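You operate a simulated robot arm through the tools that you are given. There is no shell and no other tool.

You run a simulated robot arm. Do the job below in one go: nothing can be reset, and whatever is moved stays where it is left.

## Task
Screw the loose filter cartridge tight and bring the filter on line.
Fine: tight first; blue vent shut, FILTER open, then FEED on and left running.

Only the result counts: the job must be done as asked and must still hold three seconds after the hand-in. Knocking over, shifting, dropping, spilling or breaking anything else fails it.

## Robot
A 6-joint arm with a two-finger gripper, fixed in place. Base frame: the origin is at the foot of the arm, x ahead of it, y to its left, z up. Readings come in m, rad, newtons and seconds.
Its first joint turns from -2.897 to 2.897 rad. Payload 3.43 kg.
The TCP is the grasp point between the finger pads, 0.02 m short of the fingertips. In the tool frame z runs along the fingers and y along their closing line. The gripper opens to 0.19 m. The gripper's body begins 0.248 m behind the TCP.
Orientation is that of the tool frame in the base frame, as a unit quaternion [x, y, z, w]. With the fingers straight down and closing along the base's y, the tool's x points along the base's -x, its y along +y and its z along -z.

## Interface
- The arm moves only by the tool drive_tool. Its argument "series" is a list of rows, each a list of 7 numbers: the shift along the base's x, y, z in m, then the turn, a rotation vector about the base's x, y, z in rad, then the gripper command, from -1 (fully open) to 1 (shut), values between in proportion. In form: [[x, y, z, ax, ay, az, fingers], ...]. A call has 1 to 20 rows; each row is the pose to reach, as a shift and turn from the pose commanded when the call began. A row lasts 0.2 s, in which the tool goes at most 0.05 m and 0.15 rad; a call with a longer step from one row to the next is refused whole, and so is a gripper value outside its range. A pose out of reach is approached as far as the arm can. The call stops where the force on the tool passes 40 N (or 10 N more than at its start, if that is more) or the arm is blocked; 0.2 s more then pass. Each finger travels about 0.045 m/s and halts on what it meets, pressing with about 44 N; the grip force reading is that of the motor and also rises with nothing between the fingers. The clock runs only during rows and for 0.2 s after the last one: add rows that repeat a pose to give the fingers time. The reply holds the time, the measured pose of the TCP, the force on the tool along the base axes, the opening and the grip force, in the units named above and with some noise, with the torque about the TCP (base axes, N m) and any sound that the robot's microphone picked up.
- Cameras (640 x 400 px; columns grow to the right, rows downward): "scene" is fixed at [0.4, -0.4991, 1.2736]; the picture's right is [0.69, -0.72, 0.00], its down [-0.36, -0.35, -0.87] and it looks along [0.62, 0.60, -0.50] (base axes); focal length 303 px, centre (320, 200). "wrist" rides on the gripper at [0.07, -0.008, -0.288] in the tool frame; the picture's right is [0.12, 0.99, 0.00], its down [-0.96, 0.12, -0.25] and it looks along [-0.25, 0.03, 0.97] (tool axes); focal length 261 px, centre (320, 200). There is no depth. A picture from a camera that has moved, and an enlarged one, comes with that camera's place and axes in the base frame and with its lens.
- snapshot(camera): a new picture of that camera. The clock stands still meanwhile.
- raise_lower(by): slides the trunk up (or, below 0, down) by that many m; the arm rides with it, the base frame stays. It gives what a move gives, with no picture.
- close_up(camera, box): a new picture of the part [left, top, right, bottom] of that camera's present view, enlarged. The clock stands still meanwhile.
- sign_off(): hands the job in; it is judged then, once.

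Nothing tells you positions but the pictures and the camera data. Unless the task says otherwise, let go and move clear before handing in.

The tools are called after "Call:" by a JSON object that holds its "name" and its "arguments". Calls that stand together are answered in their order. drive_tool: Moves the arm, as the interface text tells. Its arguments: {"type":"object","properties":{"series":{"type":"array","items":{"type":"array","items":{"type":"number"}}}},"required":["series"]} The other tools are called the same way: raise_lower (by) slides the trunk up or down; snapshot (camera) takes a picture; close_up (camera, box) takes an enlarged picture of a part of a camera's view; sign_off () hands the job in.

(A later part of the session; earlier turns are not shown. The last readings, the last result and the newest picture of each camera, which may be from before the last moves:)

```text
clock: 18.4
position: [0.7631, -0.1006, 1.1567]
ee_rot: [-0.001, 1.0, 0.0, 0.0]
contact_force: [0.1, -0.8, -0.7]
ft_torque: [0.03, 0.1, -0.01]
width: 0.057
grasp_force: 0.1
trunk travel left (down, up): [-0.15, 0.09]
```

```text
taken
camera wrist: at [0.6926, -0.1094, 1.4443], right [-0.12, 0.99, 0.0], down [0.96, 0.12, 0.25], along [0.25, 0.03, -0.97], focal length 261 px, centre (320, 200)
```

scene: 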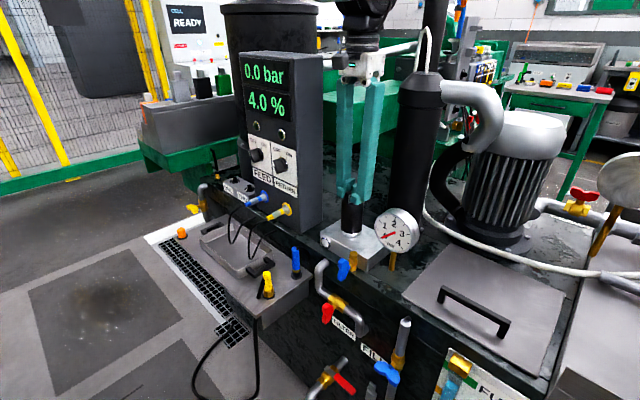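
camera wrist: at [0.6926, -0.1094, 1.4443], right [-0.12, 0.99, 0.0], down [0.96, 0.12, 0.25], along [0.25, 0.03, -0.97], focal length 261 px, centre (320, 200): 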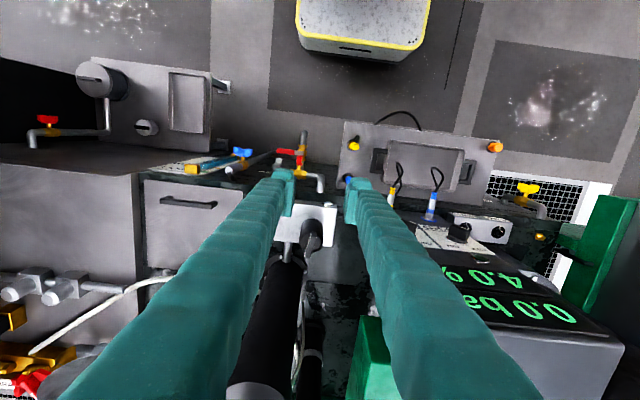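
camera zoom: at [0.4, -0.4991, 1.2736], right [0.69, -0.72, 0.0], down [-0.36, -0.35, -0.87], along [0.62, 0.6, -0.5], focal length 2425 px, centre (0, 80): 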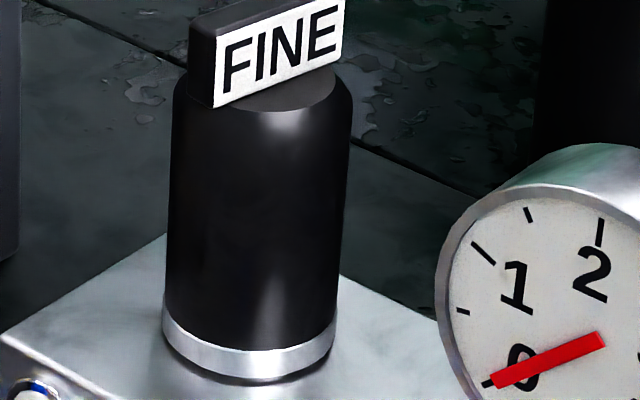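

The FINE cartridge is seated: the gap under its ring is closed and the label has turned by about 62°. Next I'll swing the tool to point forward (+x) so I can face the blue vent handle.

Call:
{"name": "drive_tool", "arguments": {"series": [[-0.01, -0.006, -0.01, 0, -0.14, 0, 0.2], [-0.02, -0.012, -0.02, 0, -0.28, 0, 0.2], [-0.03, -0.018, -0.03, 0, -0.42, 0, 0.2], [-0.04, -0.024, -0.04, 0, -0.56, 0, 0.2], [-0.05, -0.03, -0.05, 0, -0.7, 0, 0.2], [-0.06, -0.036, -0.06, 0, -0.84, 0, 0.2], [-0.07, -0.042, -0.07, 0, -0.98, 0, 0.2], [-0.08, -0.048, -0.08, 0, -1.12, 0, 0.2], [-0.09, -0.054, -0.09, 0, -1.26, 0, 0.2], [-0.1, -0.06, -0.1, 0, -1.4, 0, 0.2], [-0.11, -0.06, -0.11, 0, -1.5, 0, 0.2], [-0.11, -0.06, -0.11, 0, -1.5708, 0, 0.2], [-0.11, -0.06, -0.11, 0, -1.5708, 0, 0.2]]}}

Call:
{"name": "snapshot", "arguments": {"camera": "wrist"}}

Call:
{"name": "snapshot", "arguments": {"camera": "scene"}}

```text
clock: 21.2
position: [0.705, -0.2124, 1.1349]
ee_rot: [-0.002, 0.708, 0.0, 0.706]
contact_force: [-0.6, -0.4, 0.7]
ft_torque: [0.01, -0.01, -0.01]
width: 0.0759
grasp_force: 0.0
out of reach, approached as far as the arm can: row 10, 11, 12, 13
trunk travel left (down, up): [-0.15, 0.09]
```

```text
taken
camera wrist: at [0.4168, -0.2222, 1.0659], right [0.0, 0.99, -0.12], down [-0.25, 0.12, 0.96], along [0.97, 0.03, 0.24], focal length 261 px, centre (320, 200)
```

wrist: 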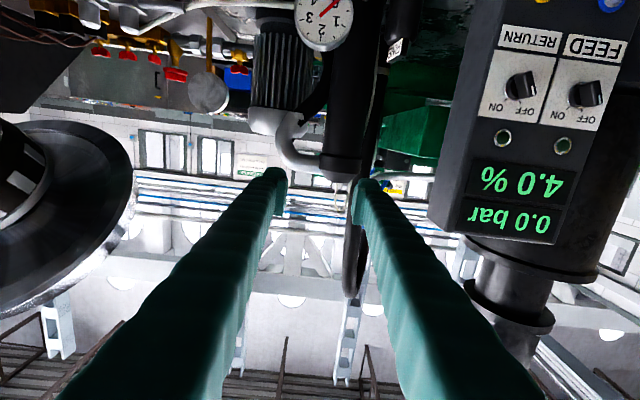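

```text
taken
```

scene: 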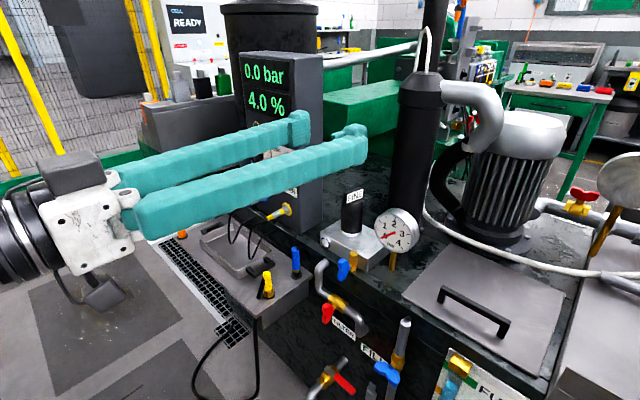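

The tool points forward, but the arm can't hold that pose with the TCP so close to the base. I'll move it forward a little, which also shows me where its command reference is.

Call:
{"name": "drive_tool", "arguments": {"series": [[0.03, 0, 0, 0, 0, 0, 0.2], [0.06, 0, 0, 0, 0, 0, 0.2], [0.08, 0, 0, 0, 0, 0, 0.2], [0.08, 0, 0, 0, 0, 0, 0.2]]}}

```text
clock: 22.2
position: [0.784, -0.2108, 1.135]
ee_rot: [0.0, 0.707, 0.0, 0.707]
contact_force: [0.2, -0.3, -0.6]
ft_torque: [0.0, 0.03, -0.01]
width: 0.0761
grasp_force: 0.0
trunk travel left (down, up): [-0.15, 0.09]
```

The reference pose follows the pose actually reached. Now I'll lower the forward-pointing tool to the vent's height, keeping well in front of the handles.

Call:
{"name": "drive_tool", "arguments": {"series": [[-0.01, 0.01, -0.04, 0, 0, 0, 0.2], [-0.02, 0.02, -0.08, 0, 0, 0, 0.2], [-0.03, 0.03, -0.12, 0, 0, 0, 0.2], [-0.034, 0.04, -0.16, 0, 0, 0, 0.2], [-0.034, 0.048, -0.2, 0, 0, 0, 0.2], [-0.034, 0.048, -0.235, 0, 0, 0, 0.2], [-0.034, 0.048, -0.235, 0, 0, 0, 0.2]]}}

Call:
{"name": "snapshot", "arguments": {"camera": "wrist"}}

Call:
{"name": "snapshot", "arguments": {"camera": "scene"}}

```text
clock: 23.8
position: [0.8496, -0.2287, 0.9645]
ee_rot: [-0.002, 0.707, 0.001, 0.707]
contact_force: [0.9, 0.4, 0.4]
ft_torque: [0.0, -0.01, -0.03]
width: 0.0757
grasp_force: 0.1
out of reach, approached as far as the arm can: row 2, 3, 4, 5, 6, 7
trunk travel left (down, up): [-0.15, 0.09]
```

```text
taken
camera wrist: at [0.5617, -0.2384, 0.8943], right [0.0, 0.99, -0.12], down [-0.25, 0.12, 0.96], along [0.97, 0.03, 0.24], focal length 261 px, centre (320, 200)
```

wrist: 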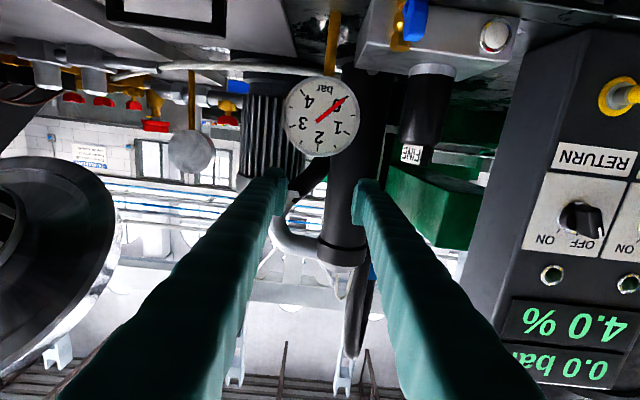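

```text
taken
```

scene: 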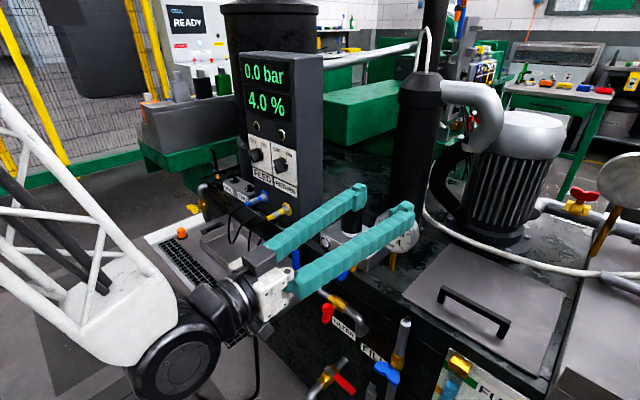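

The arm can't fold enough to point straight forward at this height, so I'll work with a tilted or downward tool instead. First I'll use this frontal (upside-down) view to study the vent and the knobs.

Call:
{"name": "close_up", "arguments": {"camera": "wrist", "box": [340, 0, 468, 80]}}

Call:
{"name": "close_up", "arguments": {"camera": "wrist", "box": [512, 120, 640, 200]}}

Call:
{"name": "close_up", "arguments": {"camera": "scene", "box": [230, 140, 430, 265]}}

```text
5.00 times, centred on (404, 40) of wrist
camera zoom: at [0.5617, -0.2384, 0.8943], right [0.0, 0.99, -0.12], down [-0.25, 0.12, 0.96], along [0.97, 0.03, 0.24], focal length 1303 px, centre (-100, 1000)
```

zoom: 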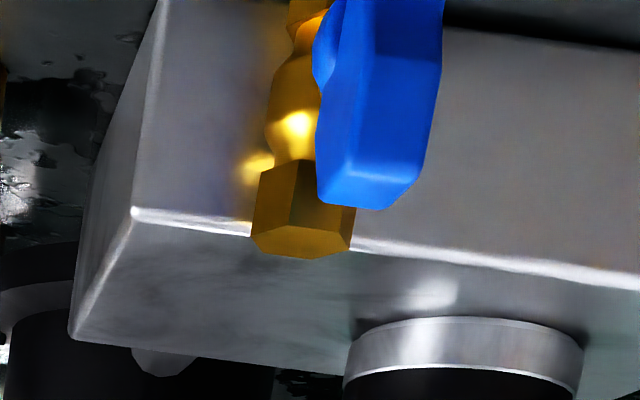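

```text
5.00 times, centred on (576, 160) of wrist
camera zoom: at [0.5617, -0.2384, 0.8943], right [0.0, 0.99, -0.12], down [-0.25, 0.12, 0.96], along [0.97, 0.03, 0.24], focal length 1303 px, centre (-960, 400)
```

zoom: 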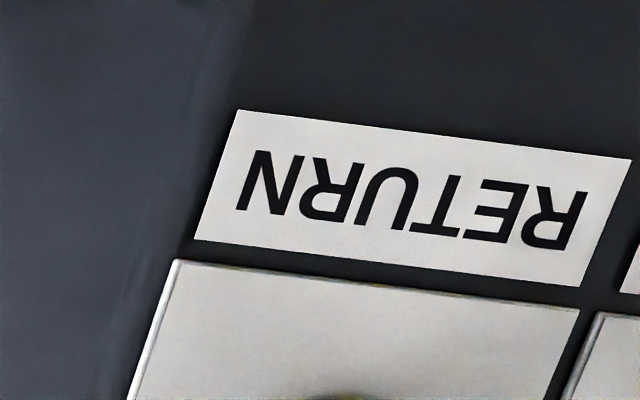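

```text
3.20 times, centred on (330, 202) of scene
camera zoom: at [0.4, -0.4991, 1.2736], right [0.69, -0.72, 0.0], down [-0.36, -0.35, -0.87], along [0.62, 0.6, -0.5], focal length 970 px, centre (288, 192)
```

zoom: 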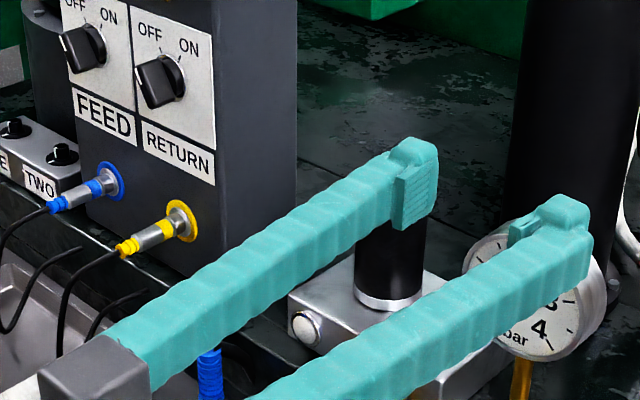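

The fingers are close to the gauge, so I'll tilt the tool to 45° down-forward and back off, then line up in front of the vent.

Call:
{"name": "drive_tool", "arguments": {"series": [[-0.005, 0, 0.005, 0, 0.14, 0, 0.2], [-0.01, 0.0, 0.01, 0, 0.28, 0, 0.2], [-0.02, 0.01, 0.01, 0, 0.42, 0, 0.2], [-0.03, 0.02, 0.01, 0, 0.56, 0, 0.2], [-0.05, 0.035, 0.0, 0, 0.7, 0, 0.2], [-0.07, 0.05, -0.02, 0, 0.785, 0, 0.2], [-0.09, 0.066, -0.04, 0, 0.785, 0, 0.2], [-0.09, 0.066, -0.04, 0, 0.785, 0, 0.2]]}}

Call:
{"name": "snapshot", "arguments": {"camera": "wrist"}}

Call:
{"name": "snapshot", "arguments": {"camera": "scene"}}

```text
clock: 25.6
position: [0.7595, -0.1605, 0.924]
ee_rot: [-0.002, 0.924, 0.0, 0.383]
contact_force: [-0.2, 0.5, 0.5]
ft_torque: [-0.02, 0.02, -0.06]
width: 0.076
grasp_force: 0.1
trunk travel left (down, up): [-0.15, 0.09]
```

```text
taken
camera wrist: at [0.5057, -0.1702, 1.0782], right [-0.09, 0.99, -0.09], down [0.51, 0.12, 0.85], along [0.86, 0.03, -0.51], focal length 261 px, centre (320, 200)
```

wrist: 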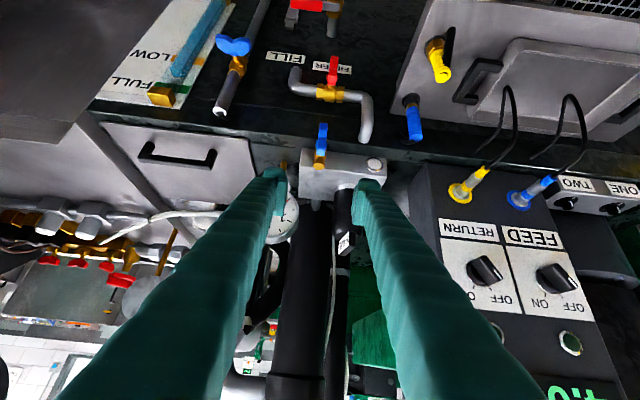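

```text
taken
```

scene: 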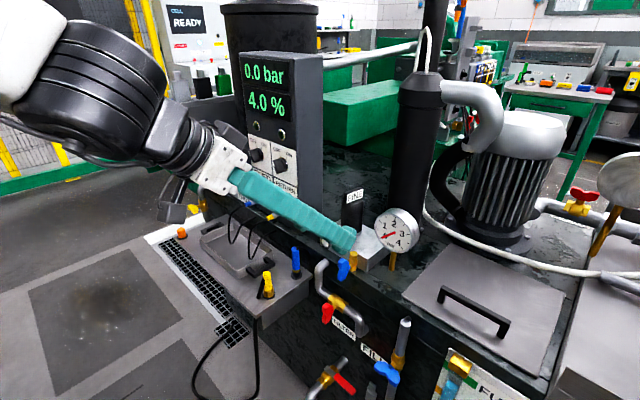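

Call:
{"name": "close_up", "arguments": {"camera": "wrist", "box": [270, 100, 398, 180]}}

Call:
{"name": "close_up", "arguments": {"camera": "wrist", "box": [270, 40, 398, 120]}}

Call:
{"name": "close_up", "arguments": {"camera": "wrist", "box": [430, 210, 600, 360]}}

Call:
{"name": "close_up", "arguments": {"camera": "wrist", "box": [390, 20, 560, 160]}}

```text
5.00 times, centred on (334, 140) of wrist
camera zoom: at [0.5057, -0.1702, 1.0782], right [-0.09, 0.99, -0.09], down [0.51, 0.12, 0.85], along [0.86, 0.03, -0.51], focal length 1303 px, centre (250, 500)
```

zoom: 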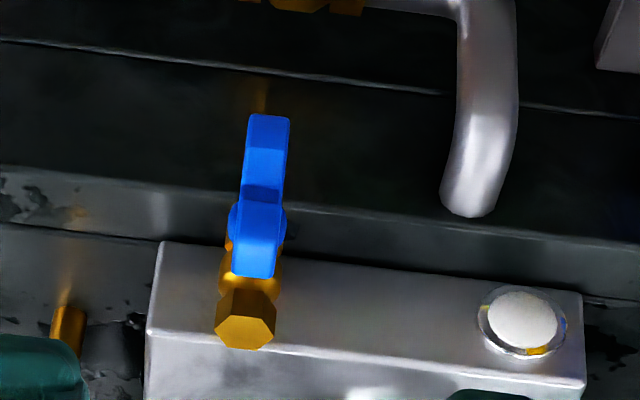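

```text
5.00 times, centred on (334, 80) of wrist
camera zoom: at [0.5057, -0.1702, 1.0782], right [-0.09, 0.99, -0.09], down [0.51, 0.12, 0.85], along [0.86, 0.03, -0.51], focal length 1303 px, centre (250, 800)
```

zoom: 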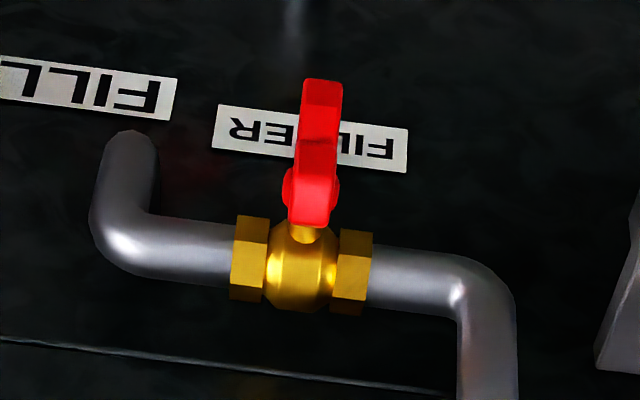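

```text
2.67 times, centred on (515, 285) of wrist
camera zoom: at [0.5057, -0.1702, 1.0782], right [-0.09, 0.99, -0.09], down [0.51, 0.12, 0.85], along [0.86, 0.03, -0.51], focal length 695 px, centre (-200, -27)
```

zoom: 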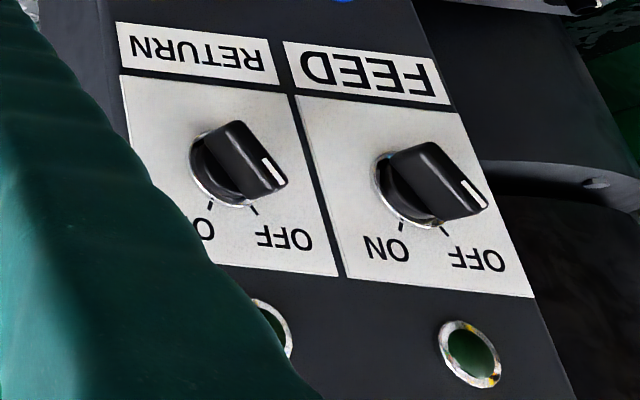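

```text
2.86 times, centred on (475, 90) of wrist
camera zoom: at [0.5057, -0.1702, 1.0782], right [-0.09, 0.99, -0.09], down [0.51, 0.12, 0.85], along [0.86, 0.03, -0.51], focal length 745 px, centre (-123, 514)
```

zoom: 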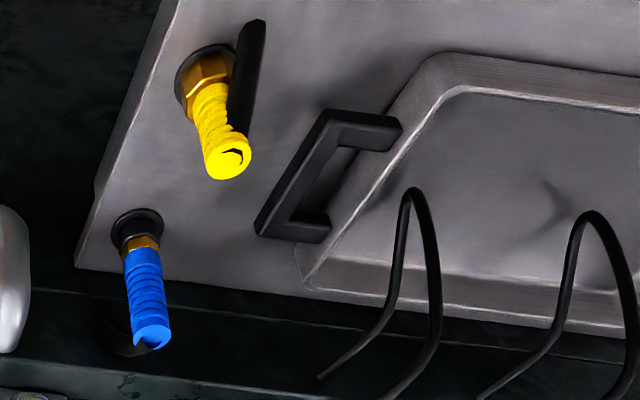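

Both valve handles stand vertical: the vent is centred at (0.822, -0.165, 0.773) and FILTER at (0.778, -0.161, 0.656). I'll work from above with the tool straight down, pushing each handle over with the inside of one finger and starting with the vent.

Call:
{"name": "drive_tool", "arguments": {"series": [[0.0, -0.005, 0.01, 0, 0.14, 0, -0.05], [0.01, -0.01, 0.02, 0, 0.28, 0, -0.05], [0.02, -0.015, 0.03, 0, 0.42, 0, -0.05], [0.03, -0.02, 0.03, 0, 0.56, 0, -0.05], [0.04, -0.03, 0.03, 0, 0.7, 0, -0.05], [0.0485, -0.0355, 0.03, 0, 0.785, 0, -0.05], [0.0485, -0.0355, 0.03, 0, 0.785, 0, -0.05]]}}

Call:
{"name": "snapshot", "arguments": {"camera": "wrist"}}

Call:
{"name": "snapshot", "arguments": {"camera": "scene"}}

```text
clock: 27.2
position: [0.8086, -0.1975, 0.953]
ee_rot: [-0.001, 1.0, 0.0, -0.001]
contact_force: [-0.1, 0.2, -0.4]
ft_torque: [-0.01, 0.01, -0.01]
width: 0.0999
grasp_force: 0.0
trunk travel left (down, up): [-0.15, 0.09]
```

```text
taken
camera wrist: at [0.7372, -0.2064, 1.2415], right [-0.12, 0.99, 0.0], down [0.96, 0.12, 0.25], along [0.24, 0.03, -0.97], focal length 261 px, centre (320, 200)
```

wrist: 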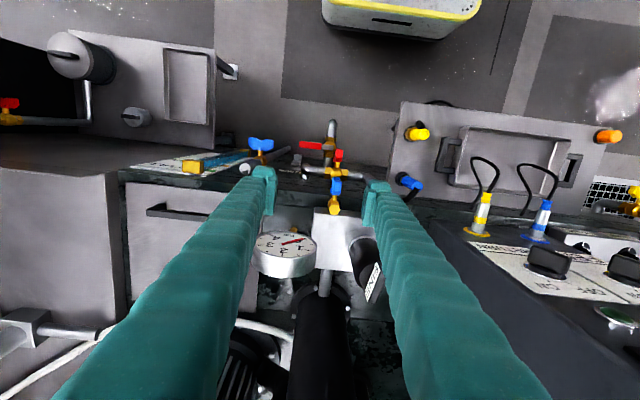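

```text
taken
```

scene: 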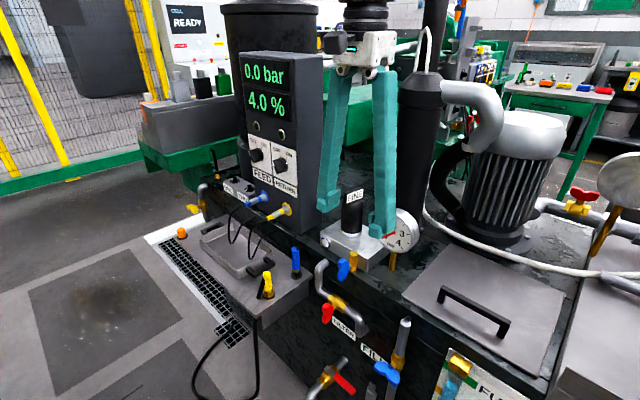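

Call:
{"name": "close_up", "arguments": {"camera": "wrist", "box": [256, 130, 400, 220]}}

Call:
{"name": "close_up", "arguments": {"camera": "wrist", "box": [304, 150, 368, 190]}}

```text
4.44 times, centred on (328, 175) of wrist
camera zoom: at [0.7372, -0.2064, 1.2415], right [-0.12, 0.99, 0.0], down [0.96, 0.12, 0.25], along [0.24, 0.03, -0.97], focal length 1158 px, centre (284, 311)
```

zoom: 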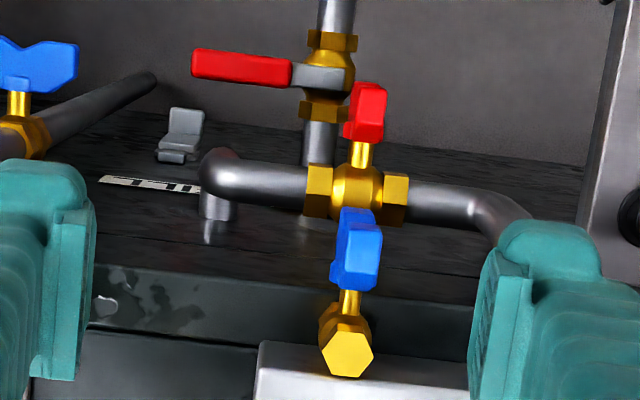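

```text
10.00 times, centred on (336, 170) of wrist
camera zoom: at [0.7372, -0.2064, 1.2415], right [-0.12, 0.99, 0.0], down [0.96, 0.12, 0.25], along [0.24, 0.03, -0.97], focal length 2606 px, centre (160, 500)
```

zoom: 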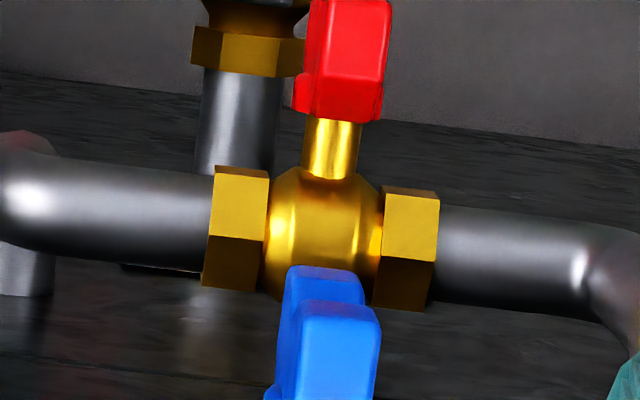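

The vent's top lobe spans x 0.812–0.838 near y≈-0.166, with brass behind it from x≈0.85. I'll bring the fingers down on either side of it.

Call:
{"name": "drive_tool", "arguments": {"series": [[0.005, 0, -0.03, 0, 0, 0, -0.05], [0.005, 0, -0.06, 0, 0, 0, -0.05], [0.005, 0, -0.09, 0, 0, 0, -0.05], [0.005, 0, -0.12, 0, 0, 0, -0.05], [0.005, 0, -0.14, 0, 0, 0, -0.05], [0.005, 0, -0.148, 0, 0, 0, -0.05], [0.005, 0, -0.148, 0, 0, 0, -0.05]]}}

Call:
{"name": "close_up", "arguments": {"camera": "scene", "box": [300, 220, 420, 295]}}

Call:
{"name": "close_up", "arguments": {"camera": "wrist", "box": [240, 120, 400, 220]}}

```text
clock: 28.8
position: [0.8131, -0.1961, 0.8068]
ee_rot: [-0.001, 1.0, 0.0, 0.0]
contact_force: [0.8, -0.1, -0.4]
ft_torque: [-0.01, -0.02, 0.02]
width: 0.0995
grasp_force: 0.1
trunk travel left (down, up): [-0.15, 0.09]
```

```text
5.33 times, centred on (360, 258) of scene
camera zoom: at [0.4, -0.4991, 1.2736], right [0.69, -0.72, 0.0], down [-0.36, -0.35, -0.87], along [0.62, 0.6, -0.5], focal length 1617 px, centre (107, -107)
```

zoom: 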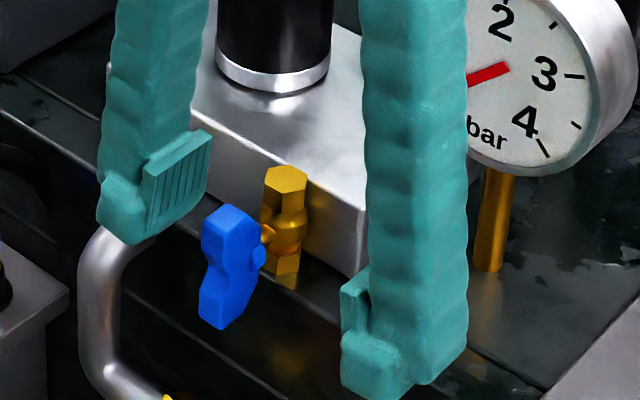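

```text
4.00 times, centred on (320, 170) of wrist
camera zoom: at [0.7417, -0.2056, 1.0935], right [-0.12, 0.99, 0.0], down [0.96, 0.12, 0.25], along [0.25, 0.03, -0.97], focal length 1043 px, centre (320, 320)
```

zoom: 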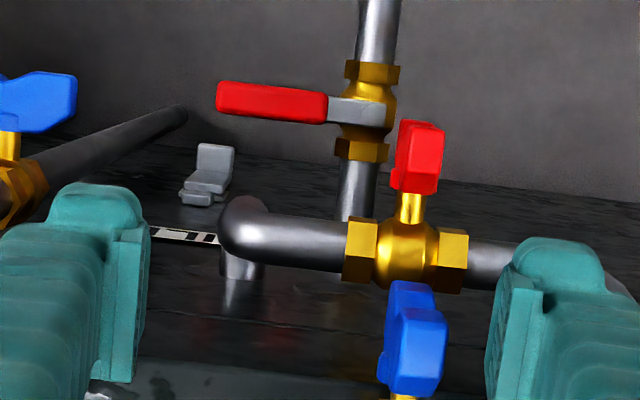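

The handle stands between the fingers. I'll push its top gently toward -y (clockwise from the front) and watch the force.

Call:
{"name": "drive_tool", "arguments": {"series": [[0, -0.005, 0, 0, 0, 0, -0.05], [0, -0.009, 0, 0, 0, 0, -0.05], [0, -0.012, 0, 0, 0, 0, -0.05], [0, -0.015, 0, 0, 0, 0, -0.05], [0, -0.018, 0, 0, 0, 0, -0.05]]}}

Call:
{"name": "close_up", "arguments": {"camera": "scene", "box": [300, 220, 420, 295]}}

Call:
{"name": "close_up", "arguments": {"camera": "wrist", "box": [240, 120, 400, 220]}}

```text
clock: 30.0
position: [0.8129, -0.2136, 0.8062]
ee_rot: [-0.001, 1.0, 0.0, 0.001]
contact_force: [1.0, 2.2, 1.6]
ft_torque: [0.04, -0.02, 0.03]
width: 0.1013
grasp_force: 0.7
trunk travel left (down, up): [-0.15, 0.09]
```

```text
5.33 times, centred on (360, 258) of scene
camera zoom: at [0.4, -0.4991, 1.2736], right [0.69, -0.72, 0.0], down [-0.36, -0.35, -0.87], along [0.62, 0.6, -0.5], focal length 1617 px, centre (107, -107)
```

zoom: 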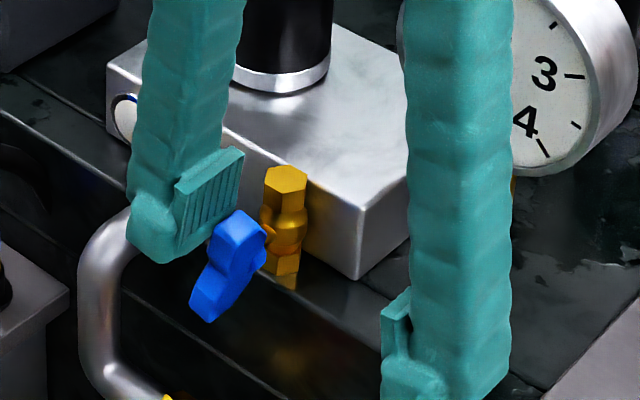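

```text
4.00 times, centred on (320, 170) of wrist
camera zoom: at [0.7419, -0.2237, 1.0938], right [-0.12, 0.99, 0.0], down [0.96, 0.12, 0.25], along [0.25, 0.03, -0.97], focal length 1043 px, centre (320, 320)
```

zoom: 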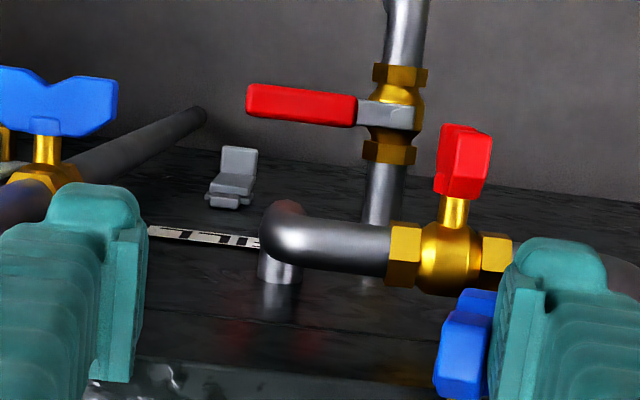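

The handle turns easily clockwise with about 2 N. I'll keep pushing.

Call:
{"name": "drive_tool", "arguments": {"series": [[0, -0.004, 0, 0, 0, 0, -0.05], [0, -0.008, 0, 0, 0, 0, -0.05], [0, -0.012, 0, 0, 0, 0, -0.05], [0, -0.016, 0, 0, 0, 0, -0.05], [0, -0.02, 0, 0, 0, 0, -0.05]]}}

Call:
{"name": "close_up", "arguments": {"camera": "scene", "box": [300, 220, 420, 295]}}

Call:
{"name": "close_up", "arguments": {"camera": "wrist", "box": [240, 120, 400, 220]}}

```text
clock: 31.2
position: [0.8131, -0.2346, 0.8063]
ee_rot: [-0.001, 1.0, 0.0, 0.001]
contact_force: [0.1, 1.8, 0.8]
ft_torque: [0.05, 0.0, 0.01]
width: 0.1007
grasp_force: 0.9
trunk travel left (down, up): [-0.15, 0.09]
```

```text
5.33 times, centred on (360, 258) of scene
camera zoom: at [0.4, -0.4991, 1.2736], right [0.69, -0.72, 0.0], down [-0.36, -0.35, -0.87], along [0.62, 0.6, -0.5], focal length 1617 px, centre (107, -107)
```

zoom: 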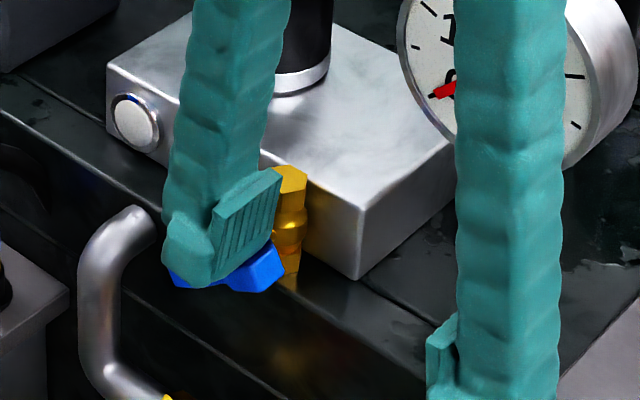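

```text
4.00 times, centred on (320, 170) of wrist
camera zoom: at [0.7418, -0.2444, 1.0938], right [-0.12, 0.99, 0.0], down [0.96, 0.12, 0.25], along [0.25, 0.03, -0.97], focal length 1043 px, centre (320, 320)
```

zoom: 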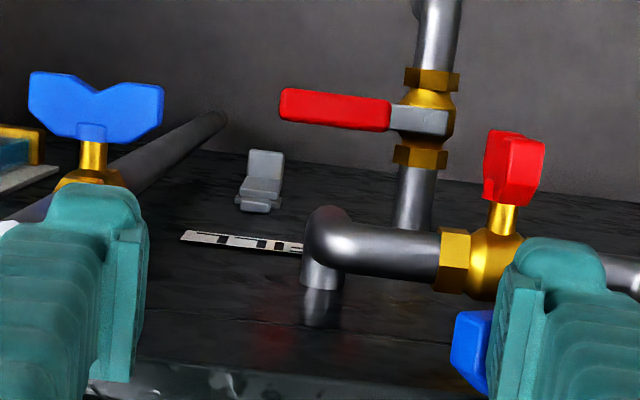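

The handle is about two thirds of the way over. I'll lift, step above its -y lobe and press it down to horizontal.

Call:
{"name": "drive_tool", "arguments": {"series": [[0, 0.002, 0.01, 0, 0, 0, -0.05], [0, 0.002, 0.025, 0, 0, 0, -0.05], [0, -0.01, 0.025, 0, 0, 0, -0.05], [0, -0.02, 0.025, 0, 0, 0, -0.05], [0, -0.02, 0.015, 0, 0, 0, -0.05], [0, -0.02, 0.008, 0, 0, 0, -0.05], [0, -0.02, 0.002, 0, 0, 0, -0.05], [0, -0.02, -0.002, 0, 0, 0, -0.05]]}}

Call:
{"name": "close_up", "arguments": {"camera": "scene", "box": [300, 220, 420, 295]}}

Call:
{"name": "close_up", "arguments": {"camera": "wrist", "box": [280, 130, 440, 230]}}

```text
clock: 33.0
position: [0.8128, -0.2546, 0.8039]
ee_rot: [-0.001, 1.0, 0.0, 0.001]
contact_force: [0.2, -0.1, 2.1]
ft_torque: [0.1, -0.01, 0.01]
width: 0.0998
grasp_force: 0.8
trunk travel left (down, up): [-0.15, 0.09]
```

```text
5.33 times, centred on (360, 258) of scene
camera zoom: at [0.4, -0.4991, 1.2736], right [0.69, -0.72, 0.0], down [-0.36, -0.35, -0.87], along [0.62, 0.6, -0.5], focal length 1617 px, centre (107, -107)
```

zoom: 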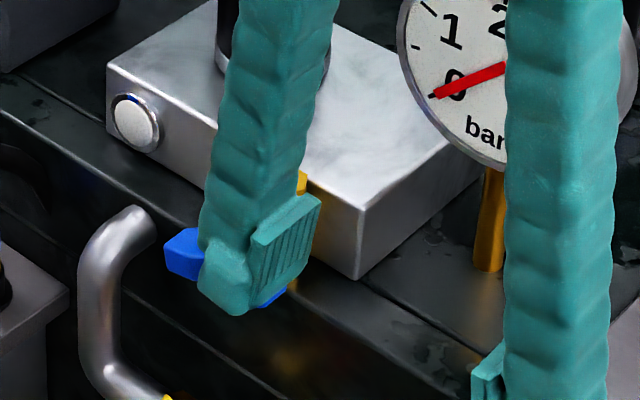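

```text
4.00 times, centred on (360, 180) of wrist
camera zoom: at [0.7418, -0.2644, 1.092], right [-0.12, 0.99, 0.0], down [0.96, 0.12, 0.25], along [0.25, 0.03, -0.97], focal length 1043 px, centre (160, 280)
```

zoom: 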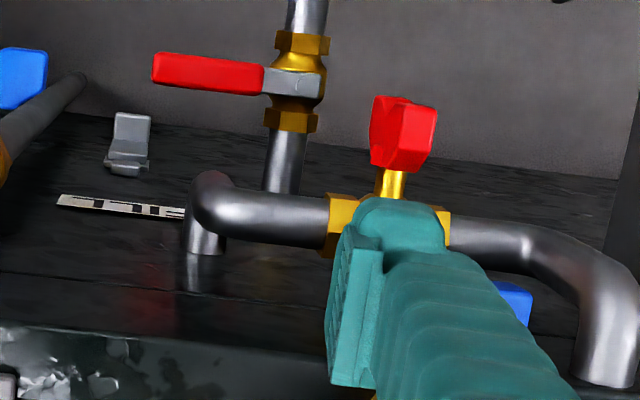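

Call:
{"name": "drive_tool", "arguments": {"series": [[0, 0, -0.002, 0, 0, 0, -0.05], [0, 0, -0.004, 0, 0, 0, -0.05], [0, 0, -0.006, 0, 0, 0, -0.05]]}}

Call:
{"name": "close_up", "arguments": {"camera": "scene", "box": [310, 240, 390, 290]}}

```text
clock: 33.8
position: [0.8125, -0.2553, 0.799]
ee_rot: [-0.001, 1.0, 0.0, 0.0]
contact_force: [-0.1, -0.6, 3.6]
ft_torque: [0.22, -0.04, 0.0]
width: 0.0999
grasp_force: 0.0
trunk travel left (down, up): [-0.15, 0.09]
```

```text
8.00 times, centred on (350, 265) of scene
camera zoom: at [0.4, -0.4991, 1.2736], right [0.69, -0.72, 0.0], down [-0.36, -0.35, -0.87], along [0.62, 0.6, -0.5], focal length 2425 px, centre (80, -320)
```

zoom: 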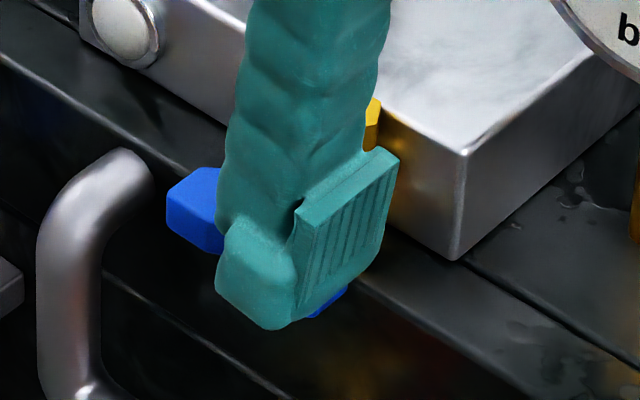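

Call:
{"name": "drive_tool", "arguments": {"series": [[0, 0, -0.0015, 0, 0, 0, -0.05], [0, 0, -0.003, 0, 0, 0, -0.05]]}}

```text
clock: 34.4
position: [0.8128, -0.2553, 0.7992]
ee_rot: [-0.001, 1.0, 0.0, 0.002]
contact_force: [-2.3, -4.1, 34.8]
ft_torque: [2.11, -0.2, 0.23]
width: 0.1001
grasp_force: 0.4
trunk travel left (down, up): [-0.15, 0.09]
```

The force jumped to 35 N, so the vent handle has hit its end stop. I'll lift off and check it.

Call:
{"name": "drive_tool", "arguments": {"series": [[0, 0, 0.005, 0, 0, 0, -0.05], [0, 0, 0.03, 0, 0, 0, -0.05], [0, 0, 0.07, 0, 0, 0, -0.05], [0, 0, 0.11, 0, 0, 0, -0.05], [-0.02, 0.02, 0.14, 0, 0, 0, -0.05], [-0.04, 0.05, 0.14, 0, 0, 0, 0.2], [-0.04, 0.05, 0.14, 0, 0, 0, 0.2]]}}

Call:
{"name": "close_up", "arguments": {"camera": "scene", "box": [310, 240, 390, 290]}}

Call:
{"name": "close_up", "arguments": {"camera": "wrist", "box": [272, 120, 400, 200]}}

Call:
{"name": "snapshot", "arguments": {"camera": "wrist"}}

```text
clock: 36.0
position: [0.772, -0.2048, 0.9353]
ee_rot: [-0.001, 1.0, 0.0, 0.001]
contact_force: [-1.1, 0.0, 0.2]
ft_torque: [-0.05, -0.02, -0.03]
width: 0.0761
grasp_force: 0.1
trunk travel left (down, up): [-0.15, 0.09]
```

```text
8.00 times, centred on (350, 265) of scene
camera zoom: at [0.4, -0.4991, 1.2736], right [0.69, -0.72, 0.0], down [-0.36, -0.35, -0.87], along [0.62, 0.6, -0.5], focal length 2425 px, centre (80, -320)
```

zoom: 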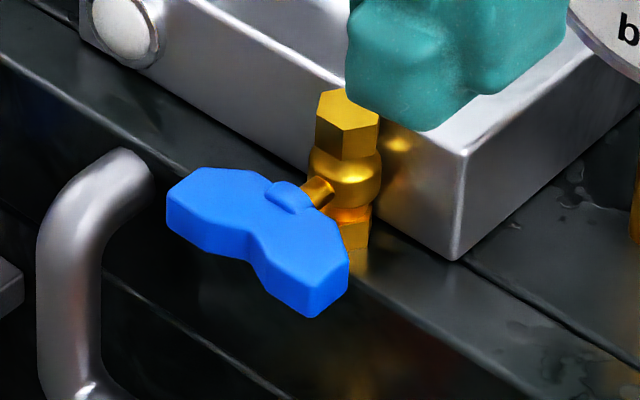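

```text
5.00 times, centred on (336, 160) of wrist
camera zoom: at [0.7009, -0.213, 1.2225], right [-0.12, 0.99, 0.0], down [0.96, 0.12, 0.25], along [0.25, 0.03, -0.97], focal length 1303 px, centre (240, 400)
```

zoom: 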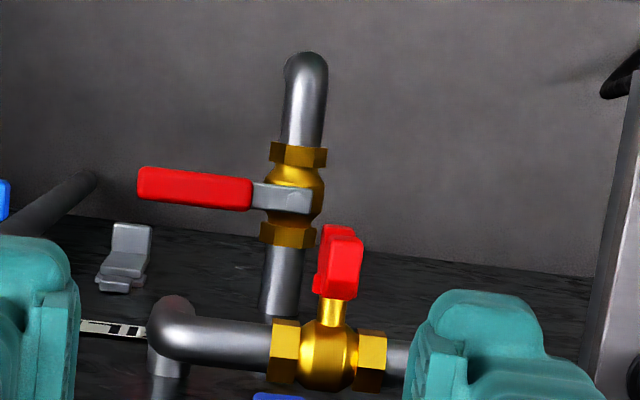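

```text
taken
camera wrist: at [0.7009, -0.213, 1.2225], right [-0.12, 0.99, 0.0], down [0.96, 0.12, 0.25], along [0.25, 0.03, -0.97], focal length 261 px, centre (320, 200)
```

wrist: 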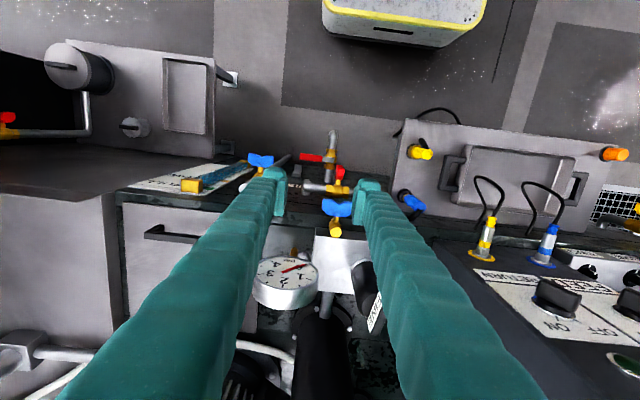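

The vent handle is now crosswise to its pipe, so it is shut against its stop. Next is the FILTER handle: I'll straddle its top at (0.772, -0.141), keeping in front of the vent.

Call:
{"name": "drive_tool", "arguments": {"series": [[0, 0.03, -0.02, 0, 0, 0, 0.2], [0, 0.0638, -0.04, 0, 0, 0, 0.2], [0, 0.0638, -0.08, 0, 0, 0, 0.2], [0, 0.0638, -0.12, 0, 0, 0, 0.2], [0, 0.0638, -0.16, 0, 0, 0, 0.2], [0, 0.0638, -0.2, 0, 0, 0, 0.2], [0, 0.0638, -0.2, 0, 0, 0, 0.2]]}}

Call:
{"name": "close_up", "arguments": {"camera": "wrist", "box": [240, 110, 400, 210]}}

Call:
{"name": "close_up", "arguments": {"camera": "scene", "box": [280, 240, 400, 340]}}

```text
clock: 37.6
position: [0.7728, -0.1409, 0.733]
ee_rot: [-0.001, 1.0, 0.0, 0.0]
contact_force: [-0.5, -0.2, 0.3]
ft_torque: [-0.02, -0.04, 0.01]
width: 0.0759
grasp_force: 0.1
trunk travel left (down, up): [-0.15, 0.09]
```

```text
4.00 times, centred on (320, 160) of wrist
camera zoom: at [0.7022, -0.1505, 1.0214], right [-0.12, 0.99, 0.0], down [0.96, 0.12, 0.25], along [0.25, 0.03, -0.97], focal length 1043 px, centre (320, 360)
```

zoom: 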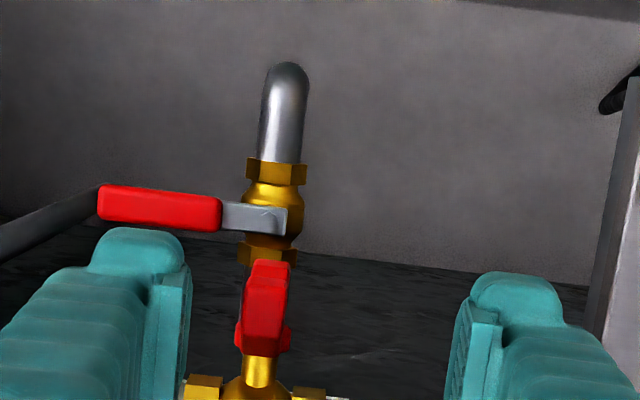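

```text
4.00 times, centred on (340, 290) of scene
camera zoom: at [0.4, -0.4991, 1.2736], right [0.69, -0.72, 0.0], down [-0.36, -0.35, -0.87], along [0.62, 0.6, -0.5], focal length 1212 px, centre (240, -160)
```

zoom: 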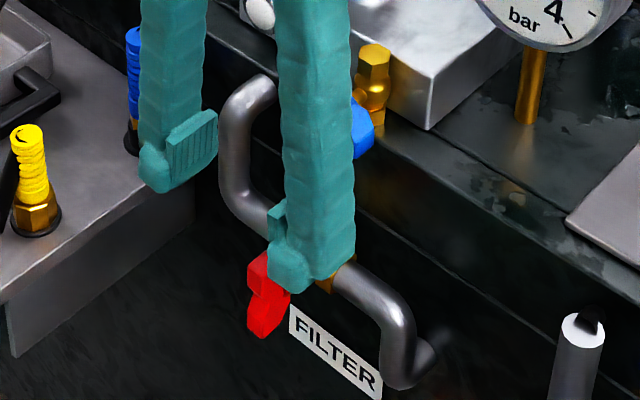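

Call:
{"name": "drive_tool", "arguments": {"series": [[0, 0, -0.015, 0, 0, 0, 0.2], [0, 0, -0.03, 0, 0, 0, 0.2], [0, 0, -0.046, 0, 0, 0, 0.2], [0, 0, -0.046, 0, 0, 0, 0.2]]}}

Call:
{"name": "close_up", "arguments": {"camera": "wrist", "box": [240, 110, 400, 210]}}

Call:
{"name": "close_up", "arguments": {"camera": "scene", "box": [280, 240, 400, 340]}}

```text
clock: 38.6
position: [0.7733, -0.141, 0.6884]
ee_rot: [-0.001, 1.0, 0.0, 0.0]
contact_force: [0.8, -0.7, 0.8]
ft_torque: [0.0, -0.02, 0.05]
width: 0.0759
grasp_force: 0.0
trunk travel left (down, up): [-0.15, 0.09]
```

```text
4.00 times, centred on (320, 160) of wrist
camera zoom: at [0.7022, -0.1503, 0.9761], right [-0.12, 0.99, 0.0], down [0.96, 0.12, 0.25], along [0.25, 0.03, -0.97], focal length 1043 px, centre (320, 360)
```

zoom: 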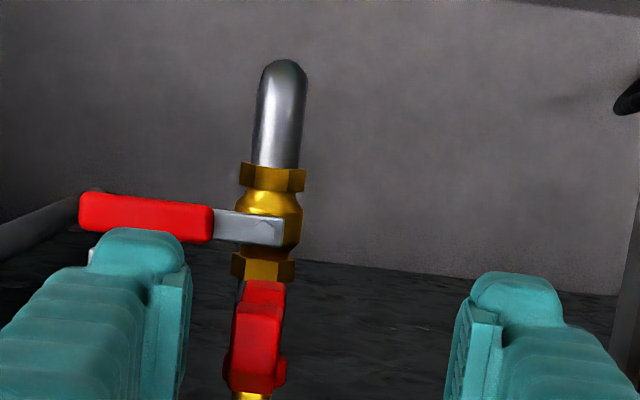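

```text
4.00 times, centred on (340, 290) of scene
camera zoom: at [0.4, -0.4991, 1.2736], right [0.69, -0.72, 0.0], down [-0.36, -0.35, -0.87], along [0.62, 0.6, -0.5], focal length 1212 px, centre (240, -160)
```

zoom: 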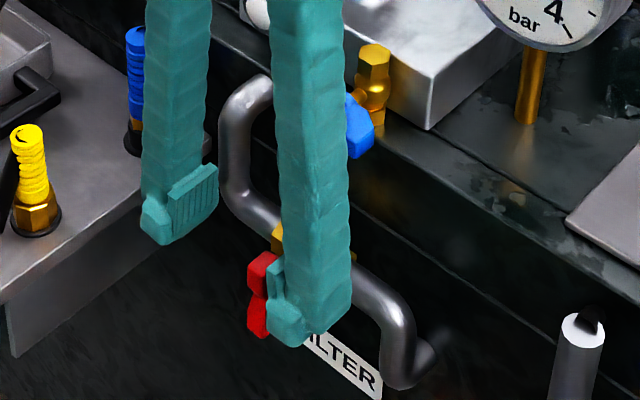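

The top lobe sits just inside the -y finger. I'll push it gently toward +y (counter-clockwise from the front).

Call:
{"name": "drive_tool", "arguments": {"series": [[0, 0.005, 0, 0, 0, 0, 0.2], [0, 0.009, 0, 0, 0, 0, 0.2], [0, 0.012, 0, 0, 0, 0, 0.2], [0, 0.015, 0, 0, 0, 0, 0.2]]}}

Call:
{"name": "close_up", "arguments": {"camera": "scene", "box": [280, 240, 400, 340]}}

```text
clock: 39.6
position: [0.7734, -0.1269, 0.6893]
ee_rot: [-0.001, 1.0, 0.0, 0.001]
contact_force: [1.1, -3.7, 1.0]
ft_torque: [-0.05, -0.02, 0.03]
width: 0.0778
grasp_force: 2.3
trunk travel left (down, up): [-0.15, 0.09]
```

```text
4.00 times, centred on (340, 290) of scene
camera zoom: at [0.4, -0.4991, 1.2736], right [0.69, -0.72, 0.0], down [-0.36, -0.35, -0.87], along [0.62, 0.6, -0.5], focal length 1212 px, centre (240, -160)
```

zoom: 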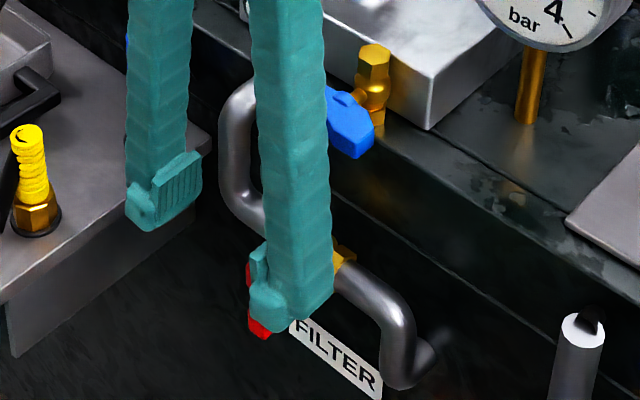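

Call:
{"name": "drive_tool", "arguments": {"series": [[0, 0.003, 0, 0, 0, 0, 0.2], [0, 0.006, 0, 0, 0, 0, 0.2], [0, 0.009, 0, 0, 0, 0, 0.2]]}}

Call:
{"name": "close_up", "arguments": {"camera": "scene", "box": [280, 240, 400, 340]}}

Call:
{"name": "close_up", "arguments": {"camera": "wrist", "box": [240, 110, 400, 210]}}

```text
clock: 40.4
position: [0.7733, -0.1172, 0.6888]
ee_rot: [-0.001, 1.0, 0.0, 0.001]
contact_force: [0.9, -2.3, 1.3]
ft_torque: [-0.13, -0.05, 0.03]
width: 0.0777
grasp_force: 1.5
trunk travel left (down, up): [-0.15, 0.09]
```

```text
4.00 times, centred on (340, 290) of scene
camera zoom: at [0.4, -0.4991, 1.2736], right [0.69, -0.72, 0.0], down [-0.36, -0.35, -0.87], along [0.62, 0.6, -0.5], focal length 1212 px, centre (240, -160)
```

zoom: 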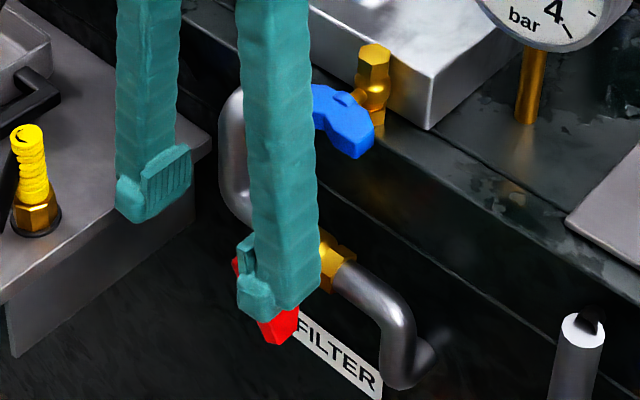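

```text
4.00 times, centred on (320, 160) of wrist
camera zoom: at [0.7019, -0.1264, 0.9767], right [-0.12, 0.99, 0.0], down [0.96, 0.12, 0.25], along [0.25, 0.03, -0.97], focal length 1043 px, centre (320, 360)
```

zoom: 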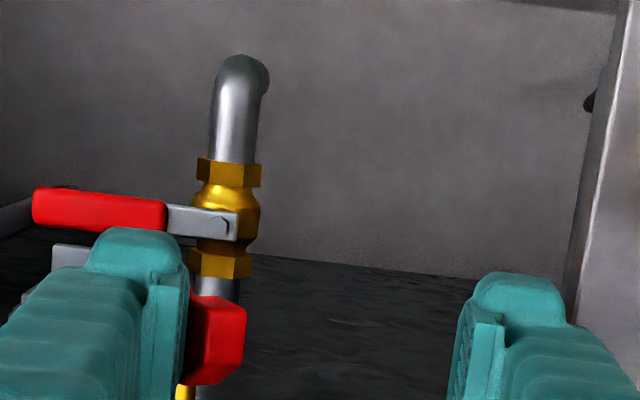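

FILTER is turning counter-clockwise and is near 50°. To stay clear of the shelf on the +y side, I'll lift, shift over and press its +y lobe down with the other finger.

Call:
{"name": "drive_tool", "arguments": {"series": [[0, -0.003, 0.005, 0, 0, 0, 0.2], [0, -0.003, 0.03, 0, 0, 0, 0.2], [0, -0.003, 0.05, 0, 0, 0, 0.2], [0, -0.035, 0.05, 0, 0, 0, 0.2], [0, -0.069, 0.05, 0, 0, 0, 0.2], [0, -0.069, 0.035, 0, 0, 0, 0.2], [0, -0.069, 0.025, 0, 0, 0, 0.2], [0, -0.069, 0.018, 0, 0, 0, 0.2]]}}

Call:
{"name": "close_up", "arguments": {"camera": "scene", "box": [280, 240, 400, 340]}}

Call:
{"name": "close_up", "arguments": {"camera": "wrist", "box": [280, 110, 440, 210]}}

```text
clock: 42.2
position: [0.7728, -0.186, 0.7078]
ee_rot: [-0.001, 1.0, 0.0, 0.001]
contact_force: [0.3, 0.2, -0.3]
ft_torque: [0.01, 0.01, 0.03]
width: 0.0758
grasp_force: 0.1
trunk travel left (down, up): [-0.15, 0.09]
```

```text
4.00 times, centred on (340, 290) of scene
camera zoom: at [0.4, -0.4991, 1.2736], right [0.69, -0.72, 0.0], down [-0.36, -0.35, -0.87], along [0.62, 0.6, -0.5], focal length 1212 px, centre (240, -160)
```

zoom: 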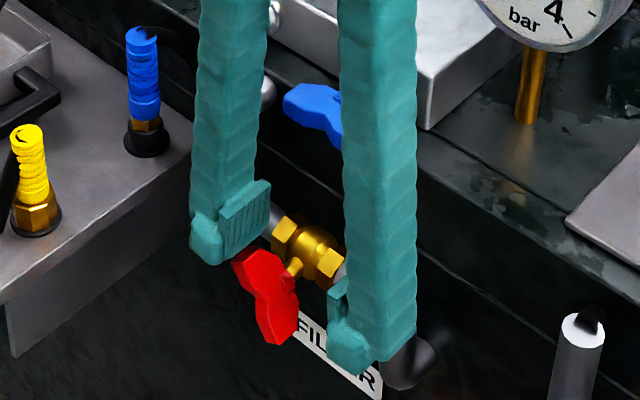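

```text
4.00 times, centred on (360, 160) of wrist
camera zoom: at [0.7018, -0.1953, 0.9945], right [-0.12, 0.99, 0.0], down [0.96, 0.12, 0.25], along [0.25, 0.03, -0.97], focal length 1043 px, centre (160, 360)
```

zoom: 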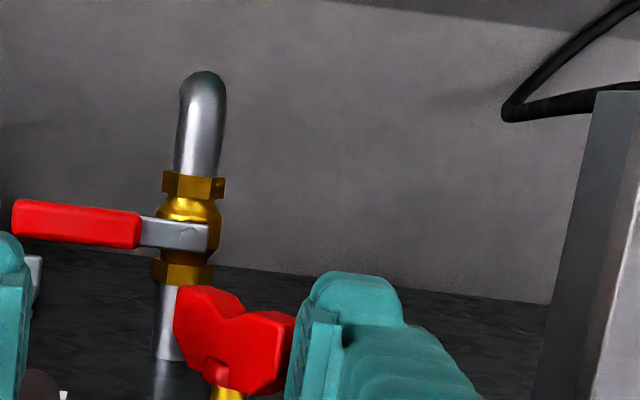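

The handle is only about 30° over so far, so I'll narrow the fingers and push it further toward +y, still clear of the shelf.

Call:
{"name": "drive_tool", "arguments": {"series": [[0, -0.005, 0.015, 0, 0, 0, 0.2], [0, -0.005, 0.035, 0, 0, 0, 0.526], [0, 0.02, 0.035, 0, 0, 0, 0.526], [0, 0.0355, 0.035, 0, 0, 0, 0.526], [0, 0.0355, 0.035, 0, 0, 0, 0.526], [0, 0.0355, 0.02, 0, 0, 0, 0.526], [0, 0.0355, 0.0, 0, 0, 0, 0.526], [0, 0.0355, -0.018, 0, 0, 0, 0.526], [0, 0.0355, -0.018, 0, 0, 0, 0.526]]}}

Call:
{"name": "close_up", "arguments": {"camera": "scene", "box": [280, 240, 400, 340]}}

Call:
{"name": "close_up", "arguments": {"camera": "wrist", "box": [240, 110, 400, 210]}}

```text
clock: 44.2
position: [0.7736, -0.1512, 0.6883]
ee_rot: [-0.001, 1.0, 0.0, 0.0]
contact_force: [0.8, 0.0, 0.1]
ft_torque: [0.01, 0.01, 0.02]
width: 0.045
grasp_force: 0.0
trunk travel left (down, up): [-0.15, 0.09]
```

```text
4.00 times, centred on (340, 290) of scene
camera zoom: at [0.4, -0.4991, 1.2736], right [0.69, -0.72, 0.0], down [-0.36, -0.35, -0.87], along [0.62, 0.6, -0.5], focal length 1212 px, centre (240, -160)
```

zoom: 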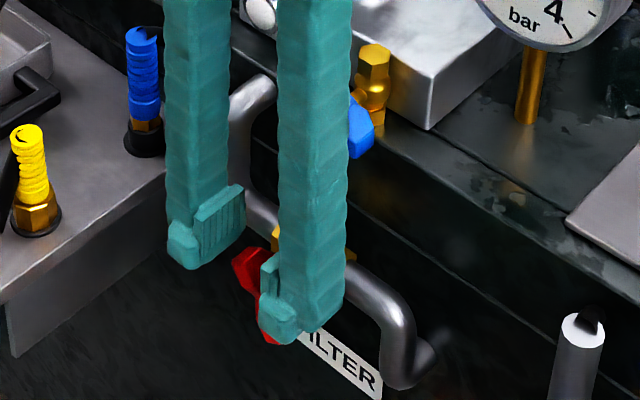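

```text
4.00 times, centred on (320, 160) of wrist
camera zoom: at [0.7013, -0.1603, 0.9761], right [-0.12, 0.99, 0.0], down [0.96, 0.12, 0.25], along [0.25, 0.03, -0.97], focal length 1043 px, centre (320, 360)
```

zoom: 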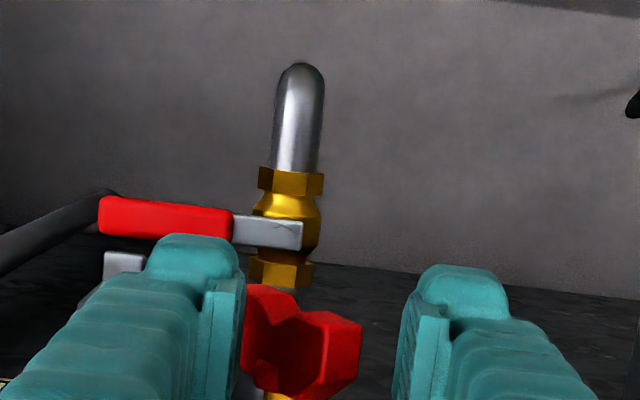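

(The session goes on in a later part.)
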